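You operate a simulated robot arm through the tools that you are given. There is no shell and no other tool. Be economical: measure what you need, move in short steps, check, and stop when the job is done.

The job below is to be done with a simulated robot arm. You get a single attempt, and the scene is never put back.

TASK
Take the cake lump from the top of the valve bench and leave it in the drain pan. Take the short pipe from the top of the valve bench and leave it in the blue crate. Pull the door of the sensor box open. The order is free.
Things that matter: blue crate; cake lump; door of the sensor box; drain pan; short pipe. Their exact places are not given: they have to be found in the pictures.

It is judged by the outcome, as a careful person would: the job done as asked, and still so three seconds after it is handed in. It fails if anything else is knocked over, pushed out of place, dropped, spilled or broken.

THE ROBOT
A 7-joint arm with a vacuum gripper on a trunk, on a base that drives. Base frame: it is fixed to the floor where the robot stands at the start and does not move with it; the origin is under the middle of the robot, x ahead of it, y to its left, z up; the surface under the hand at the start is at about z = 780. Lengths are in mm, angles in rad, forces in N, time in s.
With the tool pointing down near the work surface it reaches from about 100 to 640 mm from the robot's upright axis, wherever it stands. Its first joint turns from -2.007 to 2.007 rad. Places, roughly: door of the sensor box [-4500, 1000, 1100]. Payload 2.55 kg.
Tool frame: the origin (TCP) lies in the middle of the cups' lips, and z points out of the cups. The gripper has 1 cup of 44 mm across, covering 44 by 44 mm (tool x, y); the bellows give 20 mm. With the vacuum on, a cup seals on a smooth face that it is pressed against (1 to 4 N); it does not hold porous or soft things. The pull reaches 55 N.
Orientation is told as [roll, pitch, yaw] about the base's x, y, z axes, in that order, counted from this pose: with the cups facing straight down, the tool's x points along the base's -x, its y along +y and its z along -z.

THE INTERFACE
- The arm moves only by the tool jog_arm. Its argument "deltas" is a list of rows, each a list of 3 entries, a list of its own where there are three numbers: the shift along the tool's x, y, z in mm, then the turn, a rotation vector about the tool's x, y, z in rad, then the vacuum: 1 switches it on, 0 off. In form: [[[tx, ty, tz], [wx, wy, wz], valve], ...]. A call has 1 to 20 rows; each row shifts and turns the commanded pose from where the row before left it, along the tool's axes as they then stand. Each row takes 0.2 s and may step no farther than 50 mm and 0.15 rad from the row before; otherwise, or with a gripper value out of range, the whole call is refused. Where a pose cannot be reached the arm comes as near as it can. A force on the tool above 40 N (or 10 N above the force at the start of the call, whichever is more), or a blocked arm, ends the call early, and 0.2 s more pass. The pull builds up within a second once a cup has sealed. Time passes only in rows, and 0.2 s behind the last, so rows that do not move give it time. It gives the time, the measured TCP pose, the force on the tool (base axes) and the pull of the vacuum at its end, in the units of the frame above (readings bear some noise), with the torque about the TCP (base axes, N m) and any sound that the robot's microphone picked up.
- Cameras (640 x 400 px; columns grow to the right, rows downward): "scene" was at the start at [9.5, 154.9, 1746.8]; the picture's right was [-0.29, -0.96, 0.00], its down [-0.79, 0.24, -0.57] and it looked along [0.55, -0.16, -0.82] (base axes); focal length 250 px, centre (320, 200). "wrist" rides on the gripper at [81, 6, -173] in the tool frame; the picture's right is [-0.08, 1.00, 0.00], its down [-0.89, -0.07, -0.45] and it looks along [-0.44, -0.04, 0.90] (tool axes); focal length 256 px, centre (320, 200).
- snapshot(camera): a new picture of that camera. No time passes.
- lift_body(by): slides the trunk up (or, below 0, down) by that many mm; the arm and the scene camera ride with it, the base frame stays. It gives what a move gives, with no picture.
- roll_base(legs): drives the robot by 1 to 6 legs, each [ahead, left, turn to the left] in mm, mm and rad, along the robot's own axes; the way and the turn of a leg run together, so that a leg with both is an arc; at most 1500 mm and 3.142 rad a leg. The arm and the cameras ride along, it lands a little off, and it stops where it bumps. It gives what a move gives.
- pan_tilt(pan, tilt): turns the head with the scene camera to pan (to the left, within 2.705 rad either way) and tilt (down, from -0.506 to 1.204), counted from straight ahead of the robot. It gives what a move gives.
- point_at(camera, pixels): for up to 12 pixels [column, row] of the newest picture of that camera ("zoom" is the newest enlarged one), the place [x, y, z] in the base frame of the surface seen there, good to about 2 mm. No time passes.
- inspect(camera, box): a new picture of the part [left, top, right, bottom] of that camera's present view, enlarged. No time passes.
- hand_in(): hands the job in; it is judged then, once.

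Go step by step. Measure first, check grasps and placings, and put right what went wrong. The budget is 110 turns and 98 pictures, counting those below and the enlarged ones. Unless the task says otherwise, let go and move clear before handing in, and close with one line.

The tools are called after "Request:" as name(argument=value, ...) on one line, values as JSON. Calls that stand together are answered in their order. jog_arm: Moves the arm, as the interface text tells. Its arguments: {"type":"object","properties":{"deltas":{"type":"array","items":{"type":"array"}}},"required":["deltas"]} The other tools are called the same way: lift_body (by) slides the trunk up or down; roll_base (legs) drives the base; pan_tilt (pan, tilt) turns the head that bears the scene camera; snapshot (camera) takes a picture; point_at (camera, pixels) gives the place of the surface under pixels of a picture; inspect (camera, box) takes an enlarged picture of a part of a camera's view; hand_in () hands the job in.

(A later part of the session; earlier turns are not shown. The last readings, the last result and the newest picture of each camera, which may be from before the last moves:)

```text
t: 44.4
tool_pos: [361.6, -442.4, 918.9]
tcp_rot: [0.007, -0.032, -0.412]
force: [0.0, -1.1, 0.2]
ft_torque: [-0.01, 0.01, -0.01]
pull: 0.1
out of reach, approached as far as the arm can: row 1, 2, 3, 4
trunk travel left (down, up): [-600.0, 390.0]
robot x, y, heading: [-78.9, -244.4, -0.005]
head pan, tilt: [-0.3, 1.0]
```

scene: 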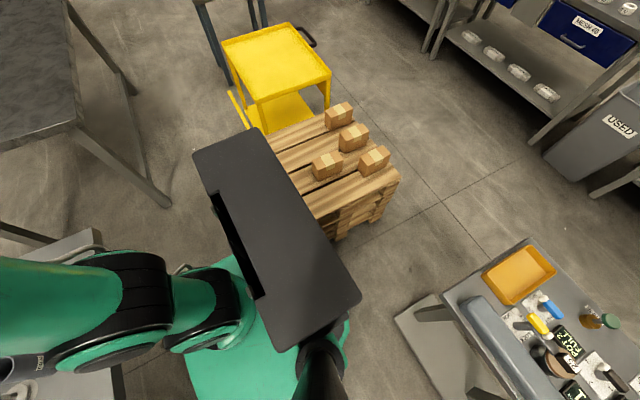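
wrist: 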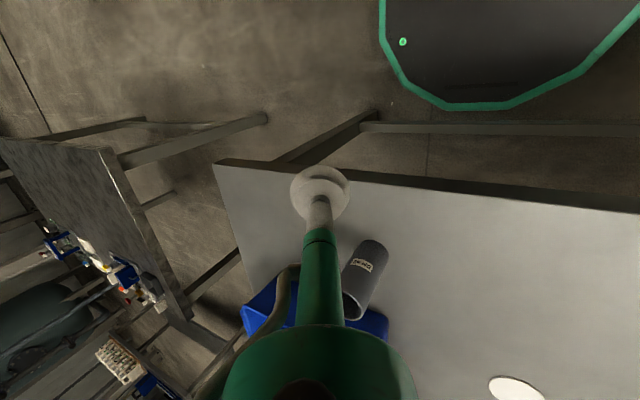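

Pitching the tool up now, drifting slightly forward.

Request:
jog_arm(deltas=[[[0, 0, 0], [0, -0.15, 0], 0], [[0, 0, 0], [0, -0.15, 0], 0], [[-8, 0, 3], [0, -0.15, 0], 0], [[-8, 0, 4], [0, -0.15, 0], 0], [[-7, 0, 5], [0, -0.15, 0], 0], [[-6, 0, 6], [0, -0.15, 0], 0], [[-5, 0, 7], [0, -0.15, 0], 0], [[-3, 0, 5], [0, -0.15, 0], 0], [[0, 0, 0], [0, -0.15, 0], 0], [[0, 0, 0], [0, -0.15, 0], 0], [[0, 0, 0], [0, -0.04, 0], 0], [[0, 0, 0], [0, 0, 0], 0]])

Request:
snapshot(camera="scene")

Request:
snapshot(camera="wrist")

```text
t: 47.0
tool_pos: [404.2, -448.7, 917.6]
tcp_rot: [0.192, -1.254, -0.545]
force: [0.4, 0.2, 0.3]
ft_torque: [0.0, 0.03, -0.01]
pull: 0.0
out of reach, approached as far as the arm can: row 5, 6, 9, 10
trunk travel left (down, up): [-600.0, 390.0]
robot x, y, heading: [-80.6, -243.3, 0.003]
head pan, tilt: [-0.3, 1.0]
```

```text
62 pictures are left
```

scene: 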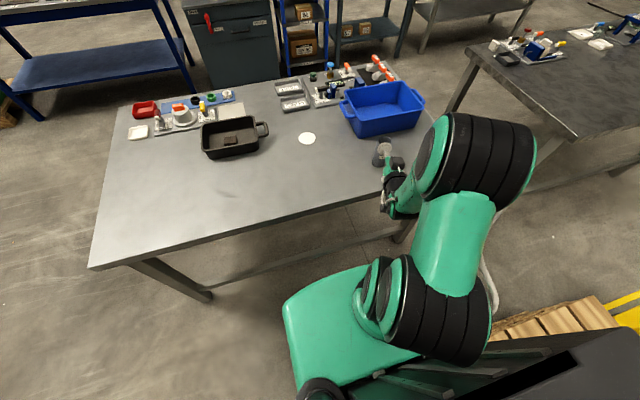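

```text
61 pictures are left
```

wrist: 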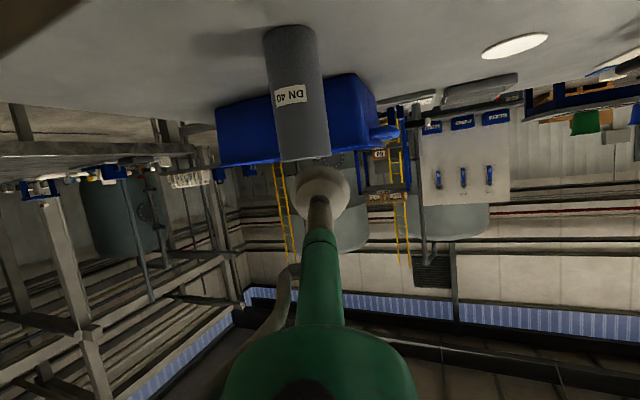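

The tool is within 18° of horizontal, at its wrist limit. Lowering the trunk further should relax the wrist, so I'll raise the hand first.

Request:
jog_arm(deltas=[[[-38, 2.4, -12.2], [0, 0, 0], 0], [[-38, 2.4, -12.2], [0, 0, 0], 0], [[-38, 2.4, -12.2], [0, 0, 0], 0], [[-38, 2.4, -12.2], [0, 0, 0], 0], [[0, 0, 0], [0, 0, 0], 0]])

```text
t: 48.2
tool_pos: [396.8, -445.7, 1077.5]
tcp_rot: [0.221, -1.297, -0.577]
force: [0.5, 0.5, 0.3]
ft_torque: [0.01, 0.0, 0.0]
pull: 0.0
trunk travel left (down, up): [-600.0, 390.0]
robot x, y, heading: [-80.4, -244.5, 0.002]
head pan, tilt: [-0.3, 1.0]
```

Request:
jog_arm(deltas=[[[0, 0, 0], [0.03, -0.13, 0], 0], [[0, 0, 0], [0.034, -0.137, 0], 0], [[0, 0, 0], [0, 0, 0], 0]])

Request:
lift_body(by=-150)

Request:
snapshot(camera="wrist")

```text
t: 49.0
tool_pos: [387.2, -473.3, 1121.9]
tcp_rot: [1.534, -1.52, -1.95]
force: [-0.2, -0.3, 0.1]
ft_torque: [0.01, 0.02, -0.01]
pull: 0.1
out of reach, approached as far as the arm can: row 1, 2
trunk travel left (down, up): [-600.0, 390.0]
robot x, y, heading: [-81.1, -243.0, -0.001]
head pan, tilt: [-0.3, 1.0]
```

```text
t: 50.7
tool_pos: [386.5, -472.7, 971.9]
tcp_rot: [1.507, -1.519, -1.923]
force: [-0.7, -0.8, 0.3]
ft_torque: [-0.03, -0.01, 0.01]
pull: 0.1
trunk travel left (down, up): [-450.0, 540.0]
robot x, y, heading: [-81.1, -247.0, 0.003]
head pan, tilt: [-0.3, 1.0]
```

```text
60 pictures are left
```

wrist: 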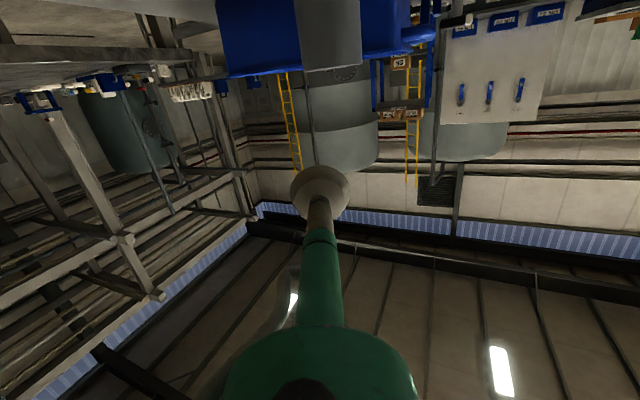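

The tool is now horizontal, pointing along (0.915, −0.404, 0). I'll align it sideways with the pipe axis (21 mm along tool y) and lower everything with the trunk to z≈838.

Request:
jog_arm(deltas=[[[0, 11, 0], [0, 0, 0], 0], [[0, 10.4, 0], [0, 0, 0], 0], [[0, 0, 0], [0, 0, 0], 0]])

Request:
lift_body(by=-134)

Request:
snapshot(camera="wrist")

Request:
snapshot(camera="scene")

```text
t: 51.5
tool_pos: [385.2, -473.4, 971.2]
tcp_rot: [1.506, -1.519, -1.923]
force: [0.3, -0.2, 0.3]
ft_torque: [0.01, 0.0, 0.04]
pull: 0.0
out of reach, approached as far as the arm can: row 1, 2
trunk travel left (down, up): [-450.0, 540.0]
robot x, y, heading: [-80.0, -240.3, 0.001]
head pan, tilt: [-0.3, 1.0]
```

```text
t: 53.2
tool_pos: [389.3, -473.4, 836.6]
tcp_rot: [1.434, -1.522, -1.85]
force: [0.8, 0.9, 0.1]
ft_torque: [0.01, 0.01, -0.04]
pull: 0.1
trunk travel left (down, up): [-316.0, 674.0]
robot x, y, heading: [-81.0, -246.2, 0.001]
head pan, tilt: [-0.3, 1.0]
```

```text
59 pictures are left
```

wrist: 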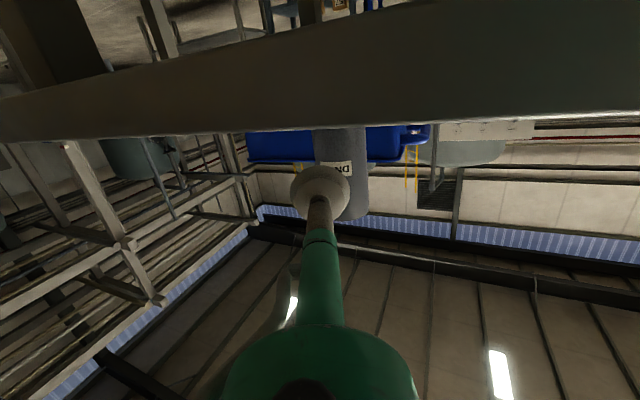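

```text
58 pictures are left
```

scene: 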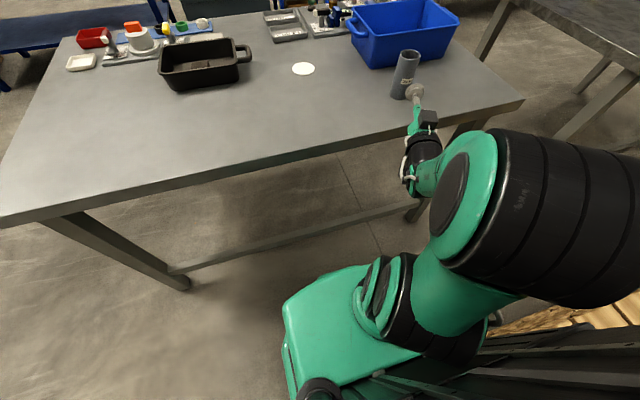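

Lateral arm motion is blocked by a joint limit, so I'll align by shifting the base 8 mm ahead and 19 mm left.

Request:
roll_base(legs=[[8.4, 19.1, 0]])

Request:
snapshot(camera="wrist")

```text
t: 54.0
tool_pos: [397.4, -453.9, 837.0]
tcp_rot: [1.437, -1.521, -1.855]
force: [0.1, 0.2, 0.8]
ft_torque: [0.03, -0.02, 0.0]
pull: 0.0
trunk travel left (down, up): [-316.0, 674.0]
robot x, y, heading: [-73.1, -225.3, -0.001]
head pan, tilt: [-0.3, 1.0]
```

```text
57 pictures are left
```

wrist: 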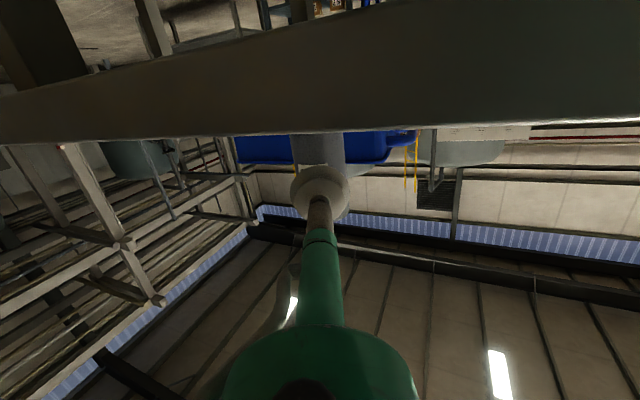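

Aligned, with the gap to the surface about 43 mm. I'll advance 36 mm along the tool axis.

Request:
jog_arm(deltas=[[[0, 0, 12], [0, 0, 0], 0], [[0, 0, 12], [0, 0, 0], 0], [[0, 0, 12], [0, 0, 0], 0], [[0, 0, 0], [0, 0, 0], 0]])

Request:
inspect(camera="scene", box=[350, 20, 480, 200])

```text
t: 55.0
tool_pos: [419.0, -464.1, 835.7]
tcp_rot: [1.414, -1.522, -1.824]
force: [0.1, 0.5, 0.3]
ft_torque: [0.0, -0.04, 0.0]
pull: 0.0
out of reach, approached as far as the arm can: row 3
trunk travel left (down, up): [-316.0, 674.0]
robot x, y, heading: [-72.5, -227.4, -0.0]
head pan, tilt: [-0.3, 1.0]
```

```text
2.22 times, centred on (415, 110) of scene
```

zoom: 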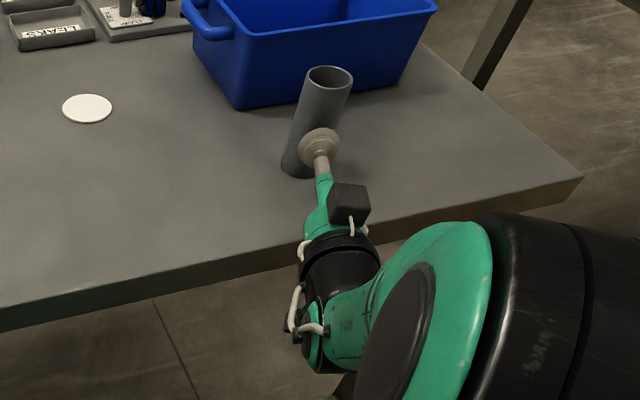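

The arm is at its limit here too, with about 20 mm left, so I'll close with the base, vacuum on, watching the force.

Request:
jog_arm(deltas=[[[0, 0, 0], [0, 0, 0], 1]])

Request:
roll_base(legs=[[17.4, -7.7, 0]])

Request:
jog_arm(deltas=[[[0, 0, 0], [0, 0, 0], 1], [[0, 0, 0], [0, 0, 0], 1], [[0, 0, 0], [0, 0, 0], 1]])

```text
t: 55.4
tool_pos: [416.9, -463.6, 836.3]
tcp_rot: [1.415, -1.52, -1.826]
force: [0.1, -0.5, -0.3]
ft_torque: [0.0, -0.01, 0.01]
pull: 0.0
trunk travel left (down, up): [-316.0, 674.0]
robot x, y, heading: [-69.8, -227.5, 0.003]
head pan, tilt: [-0.3, 1.0]
```

```text
t: 56.1
tool_pos: [436.9, -472.1, 837.4]
tcp_rot: [1.386, -1.518, -1.797]
force: [-1.0, 0.4, 0.1]
ft_torque: [0.03, 0.0, -0.02]
pull: 0.1
trunk travel left (down, up): [-316.0, 674.0]
robot x, y, heading: [-52.4, -235.7, 0.0]
head pan, tilt: [-0.3, 1.0]
```

```text
t: 56.9
tool_pos: [435.6, -472.0, 836.8]
tcp_rot: [1.379, -1.522, -1.788]
force: [1.0, 0.1, 0.4]
ft_torque: [0.03, 0.0, 0.0]
pull: 0.1
trunk travel left (down, up): [-316.0, 674.0]
robot x, y, heading: [-54.9, -237.0, 0.002]
head pan, tilt: [-0.3, 1.0]
```

Just at contact. I'll press with small arm steps.

Request:
jog_arm(deltas=[[[0, 0, 2], [0, 0, 0], 1], [[0, 0, 2], [0, 0, 0], 1], [[0, 0, 0], [0, 0, 0], 1], [[0, 0, 0], [0, 0, 0], 1]])

```text
t: 57.9
tool_pos: [438.9, -473.3, 835.9]
tcp_rot: [1.375, -1.52, -1.785]
force: [-0.8, -0.1, -0.6]
ft_torque: [0.03, 0.01, -0.01]
pull: 0.0
trunk travel left (down, up): [-316.0, 674.0]
robot x, y, heading: [-52.6, -234.6, 0.001]
head pan, tilt: [-0.3, 1.0]
```

Request:
jog_arm(deltas=[[[0, 0, 2], [0, 0, 0], 1], [[0, 0, 2], [0, 0, 0], 1], [[0, 0, 0], [0, 0, 0], 1], [[0, 0, 0], [0, 0, 0], 1]])

Request:
inspect(camera="scene", box=[360, 20, 480, 120])

```text
t: 58.9
tool_pos: [442.5, -474.9, 836.1]
tcp_rot: [1.371, -1.52, -1.778]
force: [-0.2, -0.8, 0.2]
ft_torque: [0.01, 0.03, 0.02]
pull: 0.1
trunk travel left (down, up): [-316.0, 674.0]
robot x, y, heading: [-52.5, -234.6, 0.003]
head pan, tilt: [-0.3, 1.0]
```

```text
4.00 times, centred on (420, 70) of scene
```

zoom: 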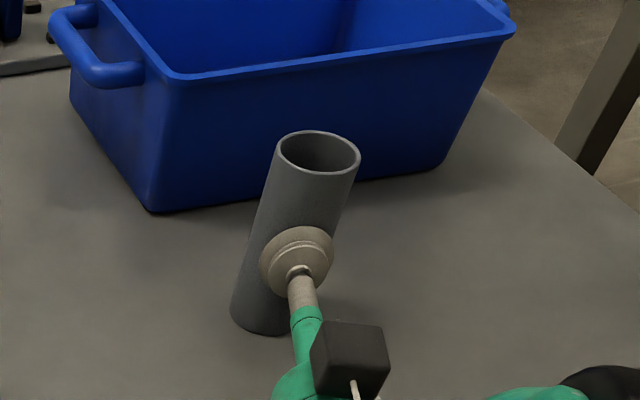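

Request:
point_at(camera="zoom", pixels=[[318, 132], [318, 173], [279, 150], [358, 155], [300, 245], [262, 330]])

Request:
jog_arm(deltas=[[[0, 0, 2], [0, 0, 0], 1], [[0, 0, 2], [0, 0, 0], 1], [[0, 0, 0], [0, 0, 0], 1], [[0, 0, 0], [0, 0, 0], 1]])

```text
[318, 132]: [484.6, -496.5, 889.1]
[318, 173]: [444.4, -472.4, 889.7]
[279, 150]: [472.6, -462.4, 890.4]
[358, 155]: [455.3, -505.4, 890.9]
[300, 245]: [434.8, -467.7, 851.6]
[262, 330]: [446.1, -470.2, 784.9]
```

```text
t: 59.9
tool_pos: [446.9, -476.3, 837.2]
tcp_rot: [1.365, -1.519, -1.771]
force: [1.0, 0.2, -0.3]
ft_torque: [-0.02, -0.01, -0.03]
pull: 0.0
trunk travel left (down, up): [-316.0, 674.0]
robot x, y, heading: [-54.7, -233.9, 0.0]
head pan, tilt: [-0.3, 1.0]
```

The pipe just slides ahead of the cup (its axis is now near (464, −484)), so it's too light to seal against in free space. I'll back off, lower the trunk to free the wrist, and then use the heavier crate wall as a backstop.

Request:
jog_arm(deltas=[[[0, 0, -10], [0, 0, 0], 0], [[0, 0, -10], [0, 0, 0], 0]])

Request:
roll_base(legs=[[-32, 14, 0]])

Request:
jog_arm(deltas=[[[-40, 0, 0], [0, 0, 0], 0], [[-40, 0, 0], [0, 0, 0], 0], [[-40, 0, 0], [0, 0, 0], 0], [[-40, 0, 0], [0, 0, 0], 0], [[0, 0, 0], [0, 0, 0], 0]])

```text
t: 60.5
tool_pos: [428.3, -468.5, 836.5]
tcp_rot: [1.423, -1.521, -1.835]
force: [-0.6, 0.2, 0.4]
ft_torque: [0.0, -0.02, 0.01]
pull: 0.1
trunk travel left (down, up): [-316.0, 674.0]
robot x, y, heading: [-51.6, -233.6, -0.0]
head pan, tilt: [-0.3, 1.0]
```

```text
t: 61.4
tool_pos: [395.8, -454.6, 835.5]
tcp_rot: [1.395, -1.521, -1.807]
force: [0.0, -0.6, 0.2]
ft_torque: [-0.01, -0.01, -0.01]
pull: 0.0
trunk travel left (down, up): [-316.0, 674.0]
robot x, y, heading: [-87.0, -220.3, -0.001]
head pan, tilt: [-0.3, 1.0]
```

```text
t: 62.8
tool_pos: [408.8, -479.0, 926.8]
tcp_rot: [0.56, -1.405, -0.973]
force: [-0.1, 0.8, -0.3]
ft_torque: [-0.03, 0.01, 0.0]
pull: 0.0
trunk travel left (down, up): [-316.0, 674.0]
robot x, y, heading: [-86.2, -219.6, -0.001]
head pan, tilt: [-0.3, 1.0]
stopped in row 5: the arm was blocked; the commanded pose is now the measured one
```

The arm got blocked partway, so I'll look.

Request:
snapshot(camera="scene")

Request:
snapshot(camera="wrist")

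```text
54 pictures are left
```

scene: 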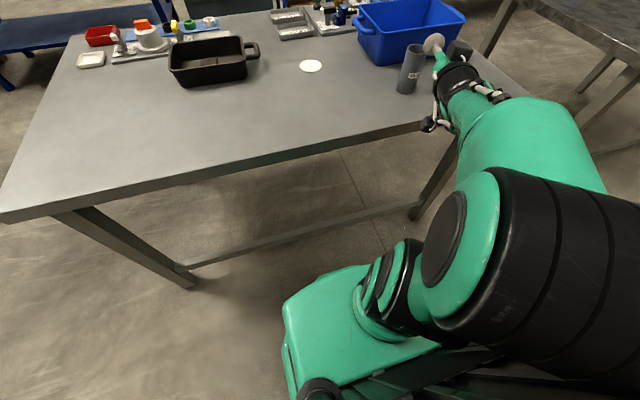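

```text
53 pictures are left
```

wrist: 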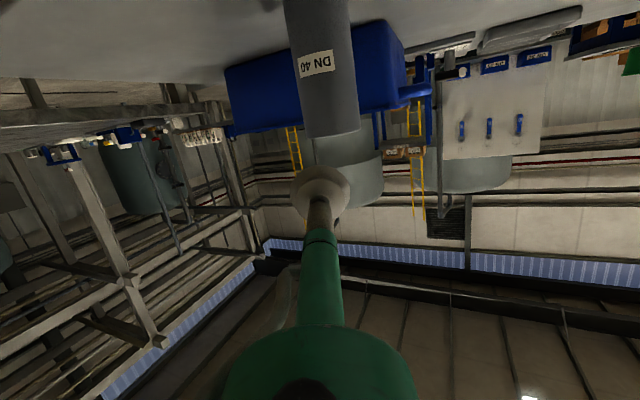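

The elbow probably met my own mast; nothing else is touched. I'll return to the earlier low pose: step back a little, down 90 mm, and pitch back to horizontal.

Request:
jog_arm(deltas=[[[0, 0, -10], [0, 0, 0], 0], [[25, 0, 0], [0, 0, 0], 0], [[25, 0, 0], [0, -0.04, 0], 0], [[25, 0, 0], [0, -0.05, 0], 0], [[16, 0, 0], [0, -0.05, 0], 0], [[0, 0, 0], [0, 0, 0], 0]])

Request:
inspect(camera="scene", box=[350, 20, 480, 120])

```text
t: 64.2
tool_pos: [393.4, -462.2, 841.8]
tcp_rot: [1.63, -1.486, -2.053]
force: [-0.7, -0.4, 0.2]
ft_torque: [0.01, -0.03, -0.02]
pull: 0.0
trunk travel left (down, up): [-316.0, 674.0]
robot x, y, heading: [-83.5, -218.0, 0.001]
head pan, tilt: [-0.3, 1.0]
```

```text
4.00 times, centred on (415, 70) of scene
```

zoom: 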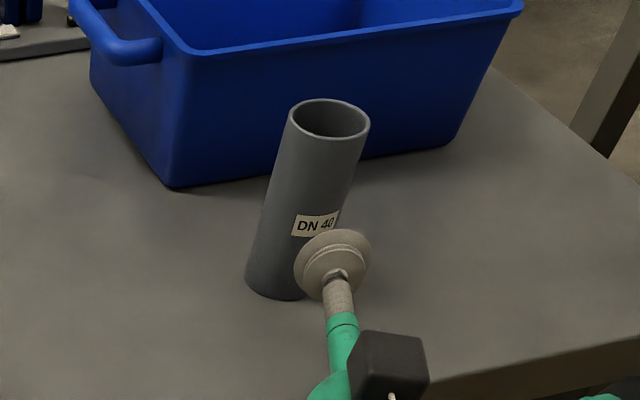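

Back at a good low pose. I'll measure the pipe and the crate's near wall.

Request:
point_at(camera="zoom", pixels=[[329, 100], [329, 139], [291, 116], [368, 125], [195, 54], [300, 40], [400, 28], [400, 100], [365, 155], [170, 186], [440, 145], [300, 70]])

```text
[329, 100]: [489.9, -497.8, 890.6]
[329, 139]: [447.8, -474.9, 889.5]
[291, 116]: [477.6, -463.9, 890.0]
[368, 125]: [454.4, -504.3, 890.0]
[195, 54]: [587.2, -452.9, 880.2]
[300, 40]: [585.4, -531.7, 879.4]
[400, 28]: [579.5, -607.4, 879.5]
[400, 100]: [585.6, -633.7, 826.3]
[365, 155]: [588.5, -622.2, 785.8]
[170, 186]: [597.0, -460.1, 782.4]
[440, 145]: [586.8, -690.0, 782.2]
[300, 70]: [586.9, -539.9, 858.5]
```

The crate wall is nearly upright at x≈585, and the pipe axis is at (468.5, −485.5). I'll turn the base by 0.12 rad so the push runs more squarely toward the crate, standing near (−81, −285).

Request:
roll_base(legs=[[2, -67.5, 0], [0, 0, 0.12]])

Request:
snapshot(camera="scene")

```text
t: 65.8
tool_pos: [423.2, -470.0, 841.6]
tcp_rot: [1.619, -1.486, -1.917]
force: [0.8, -0.2, -0.5]
ft_torque: [-0.02, 0.0, -0.04]
pull: 0.1
trunk travel left (down, up): [-316.0, 674.0]
robot x, y, heading: [-82.8, -286.5, 0.123]
head pan, tilt: [-0.3, 1.0]
```

```text
51 pictures are left
```

scene: 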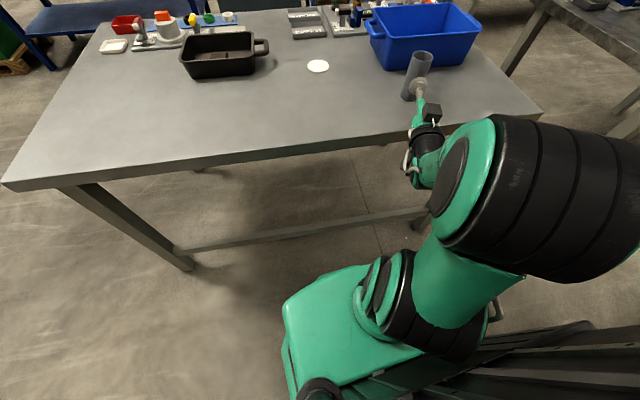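

Aligned. With the vacuum on I'll push 60 mm in +x with the base and check how the pipe behaves.

Request:
jog_arm(deltas=[[[0, 0, 0], [0, 0, 0], 1]])

Request:
roll_base(legs=[[60, -7, 0]])

Request:
inspect(camera="scene", box=[360, 20, 490, 120])

```text
t: 66.2
tool_pos: [422.6, -471.0, 842.0]
tcp_rot: [1.611, -1.483, -1.91]
force: [0.0, 0.1, 0.8]
ft_torque: [0.05, -0.03, 0.01]
pull: 0.0
trunk travel left (down, up): [-316.0, 674.0]
robot x, y, heading: [-82.7, -284.1, 0.121]
head pan, tilt: [-0.3, 1.0]
```

```text
t: 67.1
tool_pos: [481.5, -469.8, 841.8]
tcp_rot: [1.614, -1.485, -1.915]
force: [1.4, 0.4, 0.8]
ft_torque: [-0.01, 0.01, 0.01]
pull: 0.0
trunk travel left (down, up): [-316.0, 674.0]
robot x, y, heading: [-21.2, -287.6, 0.12]
head pan, tilt: [-0.3, 1.0]
```

```text
4.00 times, centred on (425, 70) of scene
```

zoom: 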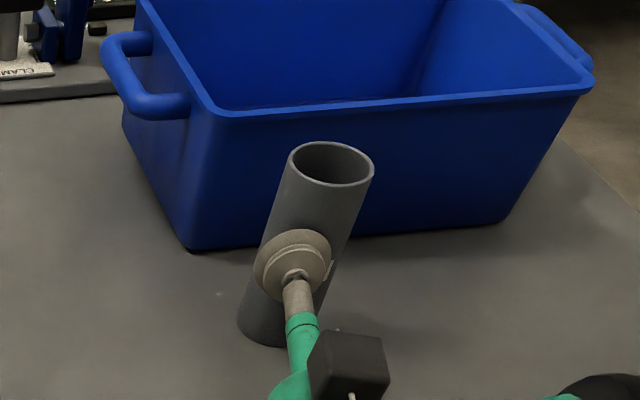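

The pipe stands and slides along nicely. I'll check its axis.

Request:
point_at(camera="zoom", pixels=[[333, 143], [333, 186], [290, 160], [373, 168], [262, 345]])

```text
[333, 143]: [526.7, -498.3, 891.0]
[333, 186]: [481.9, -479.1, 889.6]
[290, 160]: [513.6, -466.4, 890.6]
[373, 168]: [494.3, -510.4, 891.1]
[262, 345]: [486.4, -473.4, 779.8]
```

The pipe's axis, (504, −488), has crept about 11 mm off the tool axis. I'll back off, re-centre and continue toward the crate along a direction nearer the tool axis.

Request:
roll_base(legs=[[-16.3, -10.1, 0], [46, -15, 0]])

Request:
inspect(camera="scene", box=[360, 20, 490, 120])

```text
t: 68.4
tool_pos: [493.5, -488.4, 837.7]
tcp_rot: [1.467, -1.485, -1.774]
force: [-8.2, -0.1, 4.7]
ft_torque: [0.37, 1.33, 0.59]
pull: 0.1
trunk travel left (down, up): [-316.0, 674.0]
robot x, y, heading: [-10.3, -303.9, 0.12]
head pan, tilt: [-0.3, 1.0]
stopped in leg 2: the force on the tool passed its limit at 213 N (the readings are from after the stop); the commanded pose is now the measured one
```

```text
4.00 times, centred on (425, 70) of scene
```

zoom: 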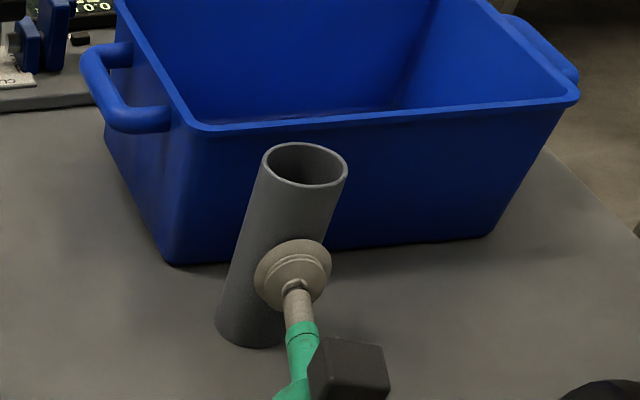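

The wrist camera, hanging 81 mm below the tool, hit the bench edge. I'll back off at once and then spin the tool about its axis so the camera is at its side.

Request:
roll_base(legs=[[-50, 8, 0]])

Request:
snapshot(camera="wrist")

Request:
snapshot(camera="scene")

```text
t: 69.4
tool_pos: [443.9, -485.8, 838.7]
tcp_rot: [1.463, -1.482, -1.769]
force: [0.1, -0.4, 0.6]
ft_torque: [0.01, 0.01, 0.0]
pull: 0.1
trunk travel left (down, up): [-316.0, 674.0]
robot x, y, heading: [-56.2, -300.7, 0.121]
head pan, tilt: [-0.3, 1.0]
```

```text
48 pictures are left
```

wrist: 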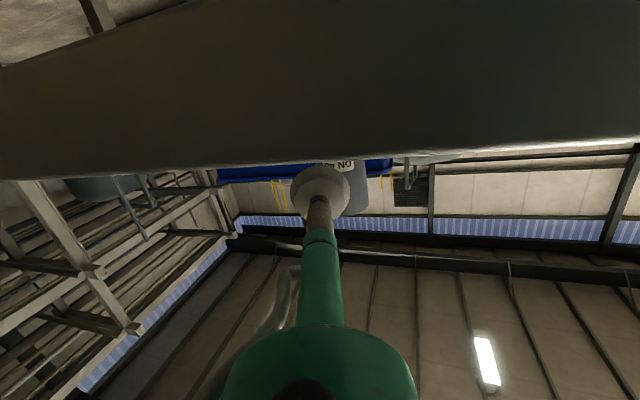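

```text
47 pictures are left
```

scene: 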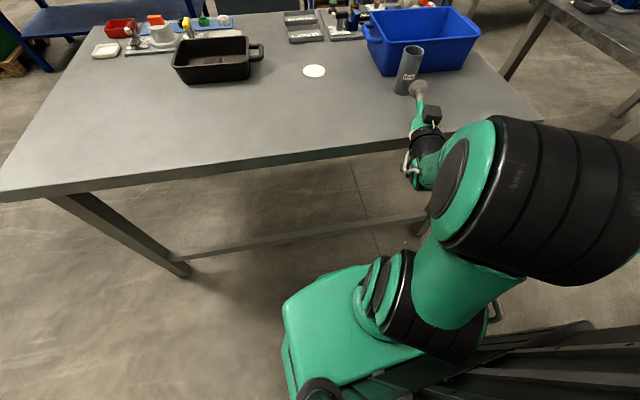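

Request:
inspect(camera="scene", box=[370, 30, 480, 210])

Request:
point_at(camera="scene", pixels=[[432, 113], [425, 132], [413, 170], [420, 105], [300, 147], [400, 133], [530, 115], [405, 60], [412, 47]])

```text
2.22 times, centred on (425, 120) of scene
```

zoom: 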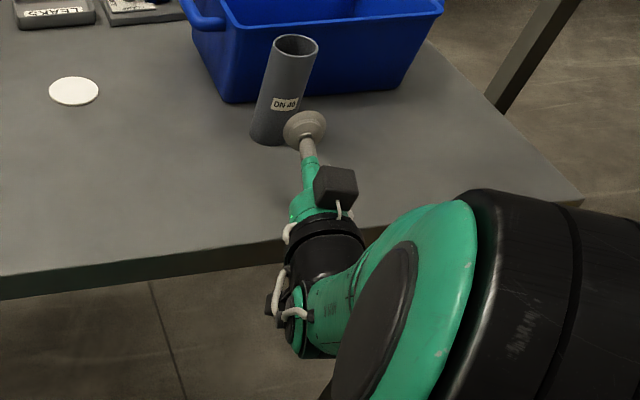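

```text
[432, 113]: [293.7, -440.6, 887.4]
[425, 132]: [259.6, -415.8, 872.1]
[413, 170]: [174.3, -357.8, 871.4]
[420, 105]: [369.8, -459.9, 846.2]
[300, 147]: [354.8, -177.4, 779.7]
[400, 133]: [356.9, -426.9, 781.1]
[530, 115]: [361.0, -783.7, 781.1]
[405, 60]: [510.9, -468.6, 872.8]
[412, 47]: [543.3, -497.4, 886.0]
```

The black wrist itself clears the bench top; only the camera hangs low. I'll spin the tool by 90° about its own axis to bring the camera to the side.

Request:
jog_arm(deltas=[[[0, 0, 0], [0, 0, 0.15], 0], [[0, 0, 0], [0, 0, 0.15], 0], [[0, 0, 0], [0, 0, 0.15], 0], [[0, 0, 0], [0, 0, 0.15], 0], [[0, 0, 0], [0, 0, 0.15], 0], [[0, 0, 0], [0, 0, 0.15], 0], [[0, 0, 0], [0, 0, 0.15], 0], [[0, 0, 0], [0, 0, 0.15], 0], [[0, 0, 0], [0, 0, 0.15], 0], [[0, 0, 0], [0, 0, 0.15], 0], [[0, 0, 0], [0, 0, 0.07], 0], [[0, 0, 0], [0, 0, 0], 0]])

Request:
snapshot(camera="wrist")

Request:
snapshot(camera="scene")

```text
t: 72.0
tool_pos: [445.9, -486.7, 836.4]
tcp_rot: [1.558, 0.088, -1.874]
force: [0.8, 0.2, -0.3]
ft_torque: [0.0, 0.04, 0.0]
pull: 0.1
trunk travel left (down, up): [-316.0, 674.0]
robot x, y, heading: [-59.4, -299.1, 0.124]
head pan, tilt: [-0.3, 1.0]
```

```text
45 pictures are left
```

wrist: 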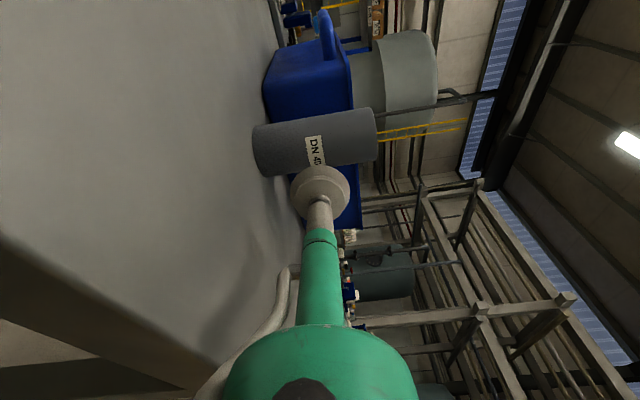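

```text
44 pictures are left
```

scene: 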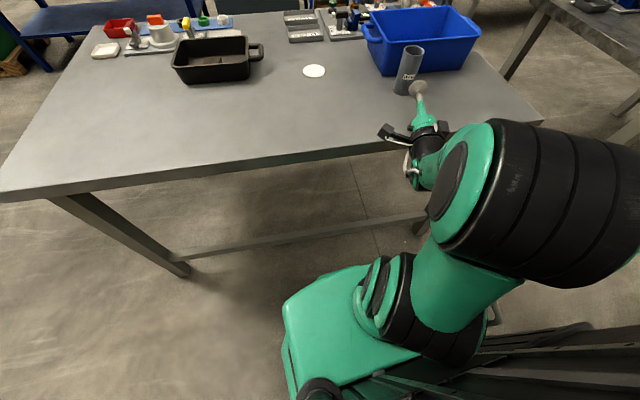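

The camera is now at the side and sees the pipe. I'll measure the pipe again.

Request:
inspect(camera="scene", box=[360, 20, 490, 120])

```text
4.00 times, centred on (425, 70) of scene
```

zoom: 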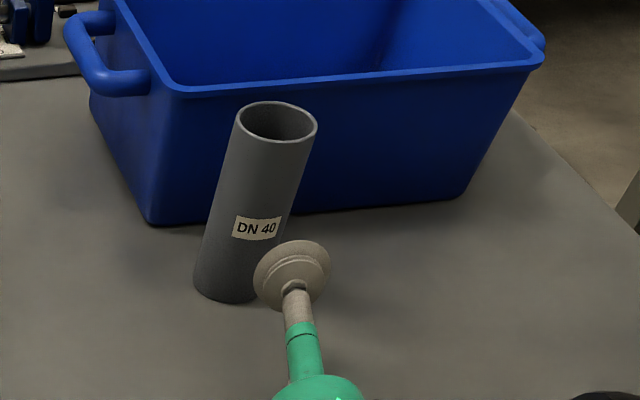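

Request:
point_at(camera="zoom", pixels=[[277, 102], [277, 142], [237, 122], [316, 125], [190, 91], [300, 82], [400, 75], [155, 222], [215, 298], [255, 225]])

```text
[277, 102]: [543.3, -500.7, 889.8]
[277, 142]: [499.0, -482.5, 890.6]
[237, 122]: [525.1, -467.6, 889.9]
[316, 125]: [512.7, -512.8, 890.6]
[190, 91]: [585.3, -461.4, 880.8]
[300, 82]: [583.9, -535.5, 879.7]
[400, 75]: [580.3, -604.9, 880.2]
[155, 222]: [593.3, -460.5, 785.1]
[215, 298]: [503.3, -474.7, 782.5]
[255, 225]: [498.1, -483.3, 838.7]
```

The pipe axis is (520, −491) and the crate hasn't moved. I'll centre laterally (about 18 mm) with the base, raise the trunk 8 mm, then push on along the tool axis with the vacuum on.

Request:
roll_base(legs=[[7.3, 16.3, 0]])

Request:
lift_body(by=8)

Request:
jog_arm(deltas=[[[0, 0, 0], [0, 0, 0], 1]])

Request:
roll_base(legs=[[63.8, -28.8, 0]])

Request:
inspect(camera="scene", box=[360, 20, 490, 120])

```text
t: 72.7
tool_pos: [449.9, -471.1, 838.1]
tcp_rot: [1.558, 0.084, -1.876]
force: [-0.1, -1.1, 0.2]
ft_torque: [-0.01, -0.02, -0.02]
pull: 0.1
trunk travel left (down, up): [-316.0, 674.0]
robot x, y, heading: [-52.5, -284.7, 0.124]
head pan, tilt: [-0.3, 1.0]
```

```text
t: 73.3
tool_pos: [450.5, -469.5, 844.7]
tcp_rot: [1.561, 0.086, -1.876]
force: [0.4, -0.3, -0.2]
ft_torque: [0.01, -0.02, -0.01]
pull: 0.0
trunk travel left (down, up): [-324.0, 666.0]
robot x, y, heading: [-51.4, -288.0, 0.123]
head pan, tilt: [-0.3, 1.0]
```

```text
t: 73.7
tool_pos: [449.3, -468.4, 845.2]
tcp_rot: [1.56, 0.084, -1.876]
force: [-0.1, -0.3, 0.0]
ft_torque: [0.0, 0.03, 0.0]
pull: 0.2
trunk travel left (down, up): [-324.0, 666.0]
robot x, y, heading: [-54.7, -281.9, 0.115]
head pan, tilt: [-0.3, 1.0]
```

```text
t: 74.7
tool_pos: [516.6, -490.2, 845.0]
tcp_rot: [1.559, 0.087, -1.877]
force: [-1.6, 0.0, 0.0]
ft_torque: [0.01, 0.0, -0.01]
pull: 0.1
trunk travel left (down, up): [-324.0, 666.0]
robot x, y, heading: [12.9, -307.6, 0.122]
head pan, tilt: [-0.3, 1.0]
```

```text
4.00 times, centred on (425, 70) of scene
```

zoom: 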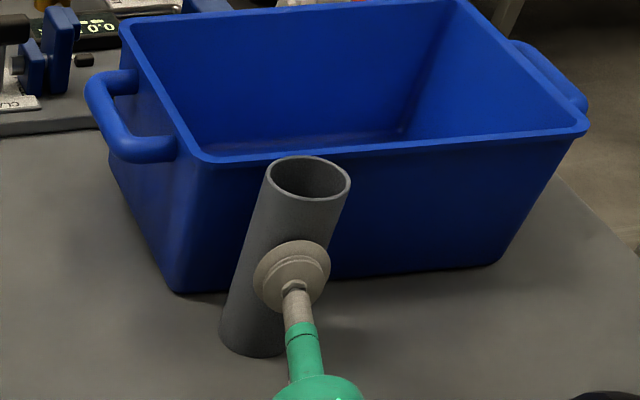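

Request:
point_at(camera="zoom", pixels=[[308, 157], [308, 200], [267, 177], [349, 181], [220, 161], [400, 146], [178, 290]])

```text
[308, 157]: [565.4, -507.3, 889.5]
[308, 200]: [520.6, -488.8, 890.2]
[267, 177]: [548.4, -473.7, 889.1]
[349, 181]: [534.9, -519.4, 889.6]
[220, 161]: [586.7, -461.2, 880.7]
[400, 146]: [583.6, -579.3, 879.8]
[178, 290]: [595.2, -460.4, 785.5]
```

Centred within 1 mm and about 18 mm from the crate wall. I'll creep forward with the arm.

Request:
jog_arm(deltas=[[[0, 0, 3], [0, 0, 0], 1], [[0, 0, 3], [0, 0, 0], 1], [[0, 0, 3], [0, 0, 0], 1], [[0, 0, 3], [0, 0, 0], 1], [[0, 0, 3], [0, 0, 0], 1], [[0, 0, 2], [0, 0, 0], 1], [[0, 0, 2], [0, 0, 0], 1], [[0, 0, 0], [0, 0, 0], 1]])

```text
t: 76.5
tool_pos: [533.7, -495.1, 844.5]
tcp_rot: [1.559, 0.085, -1.874]
force: [0.1, -0.6, 0.7]
ft_torque: [0.02, 0.0, 0.02]
pull: 0.1
trunk travel left (down, up): [-324.0, 666.0]
robot x, y, heading: [8.9, -303.1, 0.118]
head pan, tilt: [-0.3, 1.0]
```

The arm moves freely now. I'll carry on in small steps.

Request:
jog_arm(deltas=[[[0, 0, 2], [0, 0, 0], 1], [[0, 0, 2], [0, 0, 0], 1], [[0, 0, 0], [0, 0, 0], 1], [[0, 0, 0], [0, 0, 0], 1]])

Request:
jog_arm(deltas=[[[0, 0, 1.5], [0, 0, 0], 1], [[0, 0, 1.5], [0, 0, 0], 1], [[0, 0, 0], [0, 0, 0], 1], [[0, 0, 0], [0, 0, 0], 1]])

```text
t: 77.5
tool_pos: [537.6, -496.6, 843.6]
tcp_rot: [1.558, 0.082, -1.874]
force: [-0.5, 1.1, 0.0]
ft_torque: [0.0, 0.0, 0.03]
pull: 0.0
trunk travel left (down, up): [-324.0, 666.0]
robot x, y, heading: [12.8, -306.0, 0.12]
head pan, tilt: [-0.3, 1.0]
```

```text
t: 78.5
tool_pos: [540.7, -498.1, 843.6]
tcp_rot: [1.558, 0.082, -1.873]
force: [0.0, 1.5, 0.2]
ft_torque: [0.01, -0.01, -0.02]
pull: 0.0
trunk travel left (down, up): [-324.0, 666.0]
robot x, y, heading: [12.6, -306.0, 0.121]
head pan, tilt: [-0.3, 1.0]
```

Request:
inspect(camera="scene", box=[360, 20, 490, 120])

Request:
snapshot(camera="wrist")

```text
4.00 times, centred on (425, 70) of scene
```

zoom: 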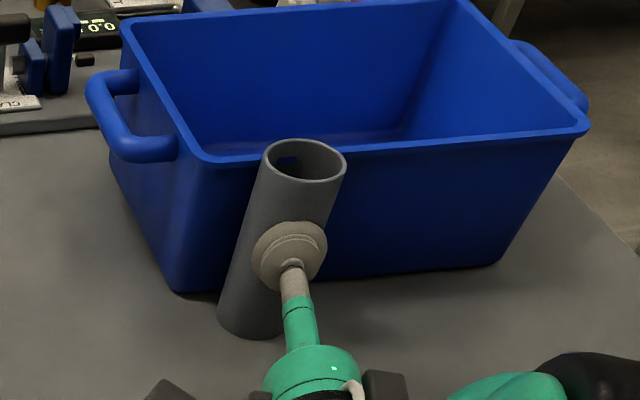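

```text
40 pictures are left
```

wrist: 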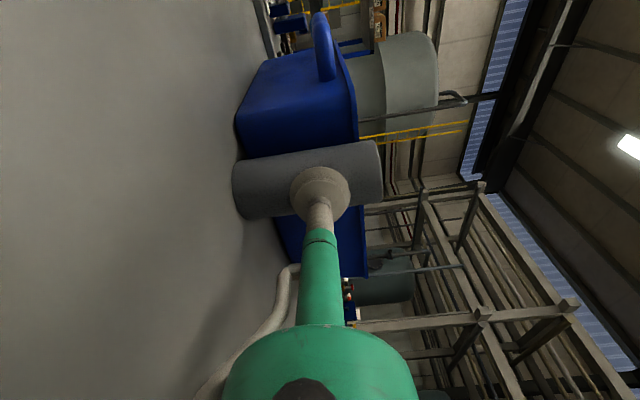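

Request:
jog_arm(deltas=[[[0, 0, 1.5], [0, 0, 0], 1], [[0, 0, 1], [0, 0, 0], 1], [[0, 0, 0], [0, 0, 0], 1], [[0, 0, 0], [0, 0, 0], 1]])

Request:
point_at(camera="zoom", pixels=[[305, 139], [305, 181], [264, 158], [345, 163], [220, 161], [400, 146], [178, 290]])

```text
t: 79.5
tool_pos: [542.9, -499.0, 843.2]
tcp_rot: [1.558, 0.084, -1.873]
force: [-0.8, 0.0, 0.2]
ft_torque: [0.0, 0.03, -0.04]
pull: 0.0
trunk travel left (down, up): [-324.0, 666.0]
robot x, y, heading: [12.9, -307.7, 0.126]
head pan, tilt: [-0.3, 1.0]
```

```text
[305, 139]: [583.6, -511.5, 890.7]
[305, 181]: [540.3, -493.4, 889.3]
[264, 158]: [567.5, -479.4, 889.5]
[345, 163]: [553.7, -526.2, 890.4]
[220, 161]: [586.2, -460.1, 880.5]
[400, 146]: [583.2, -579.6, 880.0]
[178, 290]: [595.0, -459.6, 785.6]
```

The pipe's far edge (x≈586) has reached the crate wall. I'll press in small steps.

Request:
jog_arm(deltas=[[[0, 0, 1], [0, 0, 0], 1], [[0, 0, 1], [0, 0, 0], 1], [[0, 0, 0], [0, 0, 0], 1], [[0, 0, 0], [0, 0, 0], 1], [[0, 0, 0], [0, 0, 0], 1]])

Request:
jog_arm(deltas=[[[0, 0, 1], [0, 0, 0], 1], [[0, 0, 1], [0, 0, 0], 1], [[0, 0, 0], [0, 0, 0], 1], [[0, 0, 0], [0, 0, 0], 1], [[0, 0, 0], [0, 0, 0], 1]])

```text
t: 80.7
tool_pos: [546.0, -498.5, 843.9]
tcp_rot: [1.558, 0.084, -1.872]
force: [-1.7, 0.2, -0.1]
ft_torque: [0.01, -0.01, 0.03]
pull: 0.1
trunk travel left (down, up): [-324.0, 666.0]
robot x, y, heading: [11.1, -305.1, 0.12]
head pan, tilt: [-0.3, 1.0]
```

```text
t: 81.9
tool_pos: [547.0, -499.8, 843.4]
tcp_rot: [1.56, 0.084, -1.871]
force: [-1.6, -0.5, 0.3]
ft_torque: [0.02, 0.0, -0.01]
pull: 0.1
trunk travel left (down, up): [-324.0, 666.0]
robot x, y, heading: [12.9, -305.4, 0.123]
head pan, tilt: [-0.3, 1.0]
```

The force is about 1.6 N with no seal yet. Going on.

Request:
jog_arm(deltas=[[[0, 0, 1], [0, 0, 0], 1], [[0, 0, 1], [0, 0, 0], 1], [[0, 0, 0], [0, 0, 0], 1], [[0, 0, 0], [0, 0, 0], 1], [[0, 0, 0], [0, 0, 0], 1]])

Request:
inspect(camera="scene", box=[360, 20, 490, 120])

```text
t: 83.1
tool_pos: [549.1, -500.6, 843.9]
tcp_rot: [1.56, 0.083, -1.871]
force: [-1.3, -1.1, 0.3]
ft_torque: [-0.01, -0.01, 0.01]
pull: 0.2
trunk travel left (down, up): [-324.0, 666.0]
robot x, y, heading: [15.0, -308.0, 0.121]
head pan, tilt: [-0.3, 1.0]
```

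```text
4.00 times, centred on (425, 70) of scene
```

zoom: 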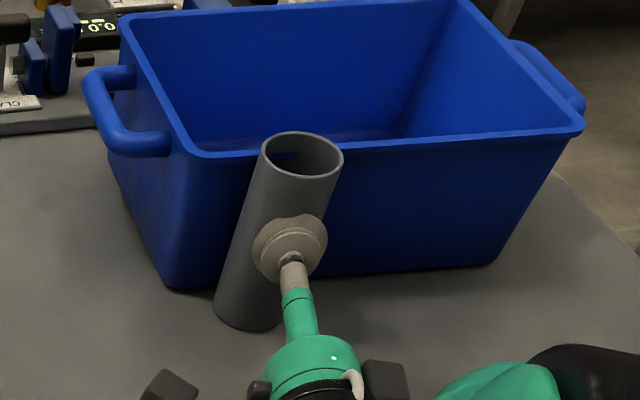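

Request:
point_at(camera="zoom", pixels=[[302, 132], [302, 176], [260, 152], [342, 157], [213, 156], [400, 143], [165, 287], [123, 25], [495, 262]])

```text
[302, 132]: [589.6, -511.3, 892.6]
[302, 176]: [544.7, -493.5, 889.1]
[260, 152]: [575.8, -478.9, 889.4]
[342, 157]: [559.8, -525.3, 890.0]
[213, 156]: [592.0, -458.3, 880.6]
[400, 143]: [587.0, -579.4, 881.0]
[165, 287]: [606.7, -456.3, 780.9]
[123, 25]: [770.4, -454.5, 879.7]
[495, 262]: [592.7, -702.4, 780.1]
```

The crate itself slid about 5 mm at 1.5 N, so it can't serve as a backstop, and I must stop pushing it. Sealing on the round side needs a firm backing (about 3–4 N), so I'll lay the pipe down gently on the bench and grip it from above. First I'll retract and bring the tool back to pointing down.

Request:
jog_arm(deltas=[[[0, 0, -10], [0, 0, 0], 0], [[0, 0, -15], [0, 0, 0], 0], [[0, 0, -15], [0, 0, 0], 0], [[0, 0, 0], [0, 0, 0], 0]])

Request:
roll_base(legs=[[-36.5, 16.5, 0]])

Request:
lift_body(by=526)

Request:
jog_arm(deltas=[[[0, -35, 3], [0.15, 0, 0], 0], [[0, -34, 8], [0.15, 0, 0], 0], [[0, -33, 13], [0.15, 0, 0], 0], [[0, -31, 18], [0.15, 0, 0], 0], [[0, -28, 22], [0.15, 0, 0], 0], [[0, -24, 26], [0.15, 0, 0], 0], [[0, -20, 29], [0.15, 0, 0], 0], [[0, -15, 32], [0.15, 0, 0], 0], [[0, -10, 33], [0.15, 0, 0], 0], [[0, -6, 34], [0.15, 0, 0], 0], [[0, 0, 20], [0.06, 0, 0], 0], [[0, 0, 0], [0, 0, 0], 0]])

Request:
snapshot(camera="wrist")

```text
t: 84.1
tool_pos: [510.8, -488.1, 845.8]
tcp_rot: [1.559, 0.086, -1.876]
force: [-0.4, -0.2, 0.6]
ft_torque: [0.04, 0.0, -0.02]
pull: 0.0
trunk travel left (down, up): [-324.0, 666.0]
robot x, y, heading: [9.3, -307.2, 0.12]
head pan, tilt: [-0.3, 1.0]
```

```text
t: 85.0
tool_pos: [471.9, -477.3, 844.6]
tcp_rot: [1.559, 0.083, -1.876]
force: [-0.1, 0.1, -0.9]
ft_torque: [-0.02, -0.01, -0.03]
pull: 0.0
trunk travel left (down, up): [-324.0, 666.0]
robot x, y, heading: [-24.1, -295.5, 0.122]
head pan, tilt: [-0.3, 1.0]
```

```text
refused: 526 is not a number from -400 to 400
```

```text
t: 85.7
tool_pos: [487.2, -477.6, 795.5]
tcp_rot: [1.295, 0.08, -1.872]
force: [-1.8, 0.2, 7.3]
ft_torque: [0.03, 0.05, -0.02]
pull: 0.0
trunk travel left (down, up): [-324.0, 666.0]
robot x, y, heading: [-26.2, -290.8, 0.121]
head pan, tilt: [-0.3, 1.0]
stopped in row 3: the force on the tool passed its limit at 49 N (the readings are from after the stop); the commanded pose is now the measured one
```

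```text
38 pictures are left
```

wrist: 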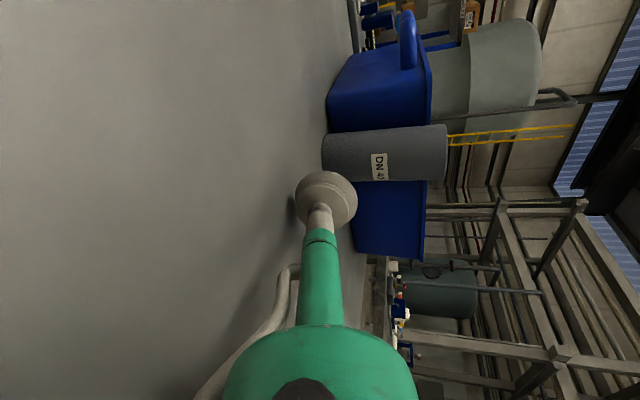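

The lift was refused (400 mm limit) and the cup touched the bare bench and stopped; the pipe still stands. I'll raise the trunk in two goes.

Request:
lift_body(by=300)

Request:
lift_body(by=226)

```text
t: 88.7
tool_pos: [487.8, -476.3, 1092.1]
tcp_rot: [1.29, 0.081, -1.872]
force: [-0.2, -0.6, -0.5]
ft_torque: [-0.03, 0.0, 0.01]
pull: 0.0
trunk travel left (down, up): [-624.0, 366.0]
robot x, y, heading: [-21.6, -296.4, 0.12]
head pan, tilt: [-0.3, 1.0]
```

```text
t: 91.1
tool_pos: [485.5, -476.0, 1320.4]
tcp_rot: [1.291, 0.082, -1.872]
force: [-0.2, 0.2, 0.9]
ft_torque: [0.01, 0.0, 0.02]
pull: 0.0
trunk travel left (down, up): [-850.0, 140.0]
robot x, y, heading: [-27.2, -296.1, 0.118]
head pan, tilt: [-0.3, 1.0]
```

Request:
jog_arm(deltas=[[[0, -33, 12], [0.15, 0, 0], 0], [[0, -31, 17], [0.15, 0, 0], 0], [[0, -29, 21], [0.15, 0, 0], 0], [[0, -25, 25], [0.15, 0, 0], 0], [[0, -21, 28], [0.15, 0, 0], 0], [[0, -16, 31], [0.15, 0, 0], 0], [[0, -12, 33], [0.15, 0, 0], 0], [[0, -6, 34], [0.15, 0, 0], 0], [[0, 0, 35], [0.09, 0, 0], 0], [[0, 0, 0], [0, 0, 0], 0]])

Request:
snapshot(camera="wrist")

Request:
snapshot(camera="scene")

```text
t: 93.3
tool_pos: [512.1, -457.1, 1004.8]
tcp_rot: [-0.001, 0.082, -1.873]
force: [-1.1, 0.3, -0.6]
ft_torque: [-0.04, -0.04, -0.01]
pull: 0.0
trunk travel left (down, up): [-850.0, 140.0]
robot x, y, heading: [-28.8, -294.2, 0.118]
head pan, tilt: [-0.3, 1.0]
```

```text
37 pictures are left
```

wrist: 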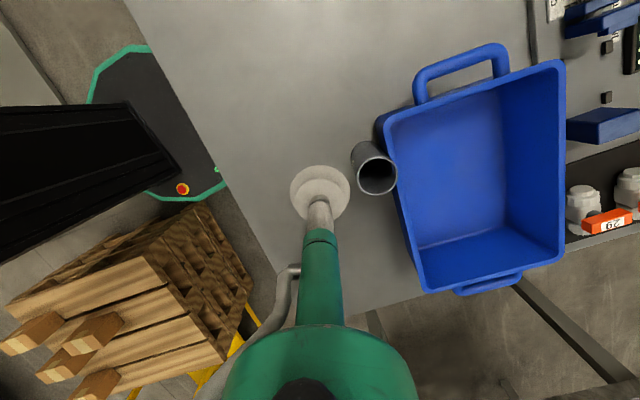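

```text
36 pictures are left
```

scene: 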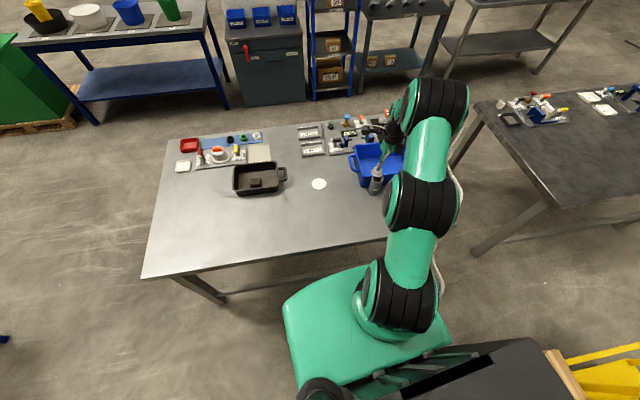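

The wrist view shows the pipe still upright beside the crate. Plan: slide it along +y past the crate with the side of the cup, then tip it toward +x in the open area between crate and pan, where it can't roll off. First I'll drive ahead 60 mm and level the tool.

Request:
roll_base(legs=[[60, 0, 0]])

Request:
jog_arm(deltas=[[[0, 0, 0], [0, -0.082, 0], 0], [[0, 0, 0], [0, 0, 0], 0]])

Request:
snapshot(camera="wrist")

```text
t: 94.2
tool_pos: [573.0, -450.1, 1004.6]
tcp_rot: [-0.001, 0.082, -1.871]
force: [0.9, 0.4, -0.2]
ft_torque: [0.01, 0.06, 0.04]
pull: 0.0
trunk travel left (down, up): [-850.0, 140.0]
robot x, y, heading: [33.5, -287.0, 0.115]
head pan, tilt: [-0.3, 1.0]
```

```text
t: 94.8
tool_pos: [573.2, -450.7, 1004.5]
tcp_rot: [0.0, 0.0, -1.871]
force: [-0.4, -0.5, 0.6]
ft_torque: [0.01, 0.04, -0.03]
pull: 0.1
trunk travel left (down, up): [-850.0, 140.0]
robot x, y, heading: [35.1, -286.2, 0.116]
head pan, tilt: [-0.3, 1.0]
```

```text
35 pictures are left
```

wrist: 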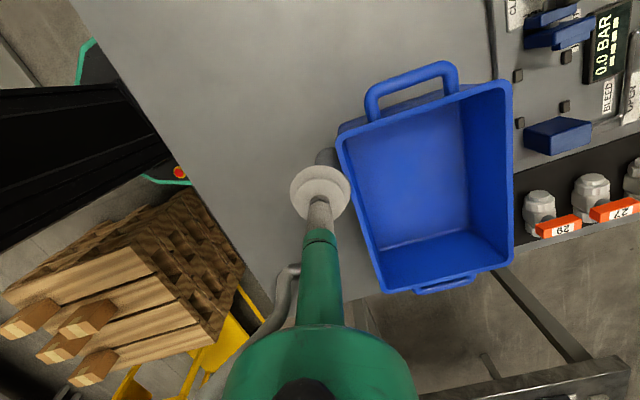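

Tool level. I'll move to the −y side of the pipe, at (558, −562), staying high.

Request:
jog_arm(deltas=[[[-37, 6, 0], [0, 0, 0], 0], [[-37, 6, 0], [0, 0, 0], 0], [[-36, 6.5, 0], [0, 0, 0], 0], [[0, 0, 0], [0, 0, 0], 0]])

Request:
snapshot(camera="wrist")

Request:
inspect(camera="scene", box=[330, 130, 460, 230])

```text
t: 95.8
tool_pos: [558.3, -560.0, 1004.2]
tcp_rot: [0.0, 0.001, -1.87]
force: [0.0, 0.1, 0.2]
ft_torque: [-0.01, -0.01, -0.02]
pull: 0.1
trunk travel left (down, up): [-850.0, 140.0]
robot x, y, heading: [33.6, -284.9, 0.118]
head pan, tilt: [-0.3, 1.0]
```

```text
34 pictures are left
```

wrist: 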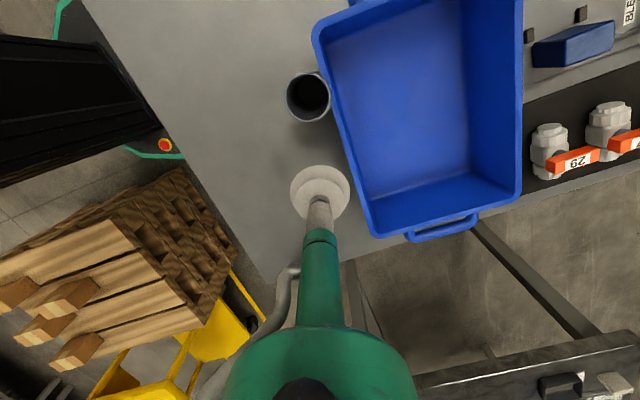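

```text
4.00 times, centred on (395, 180) of scene
```

zoom: 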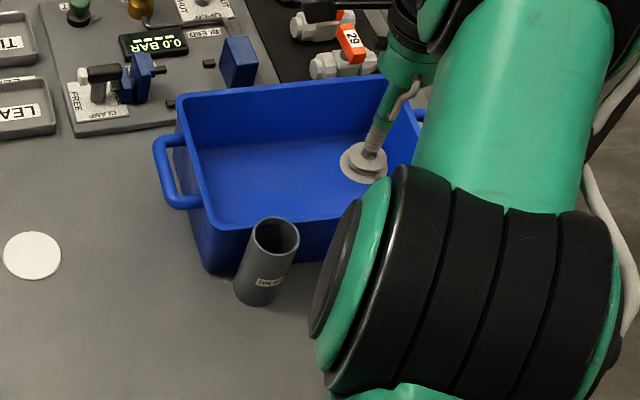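

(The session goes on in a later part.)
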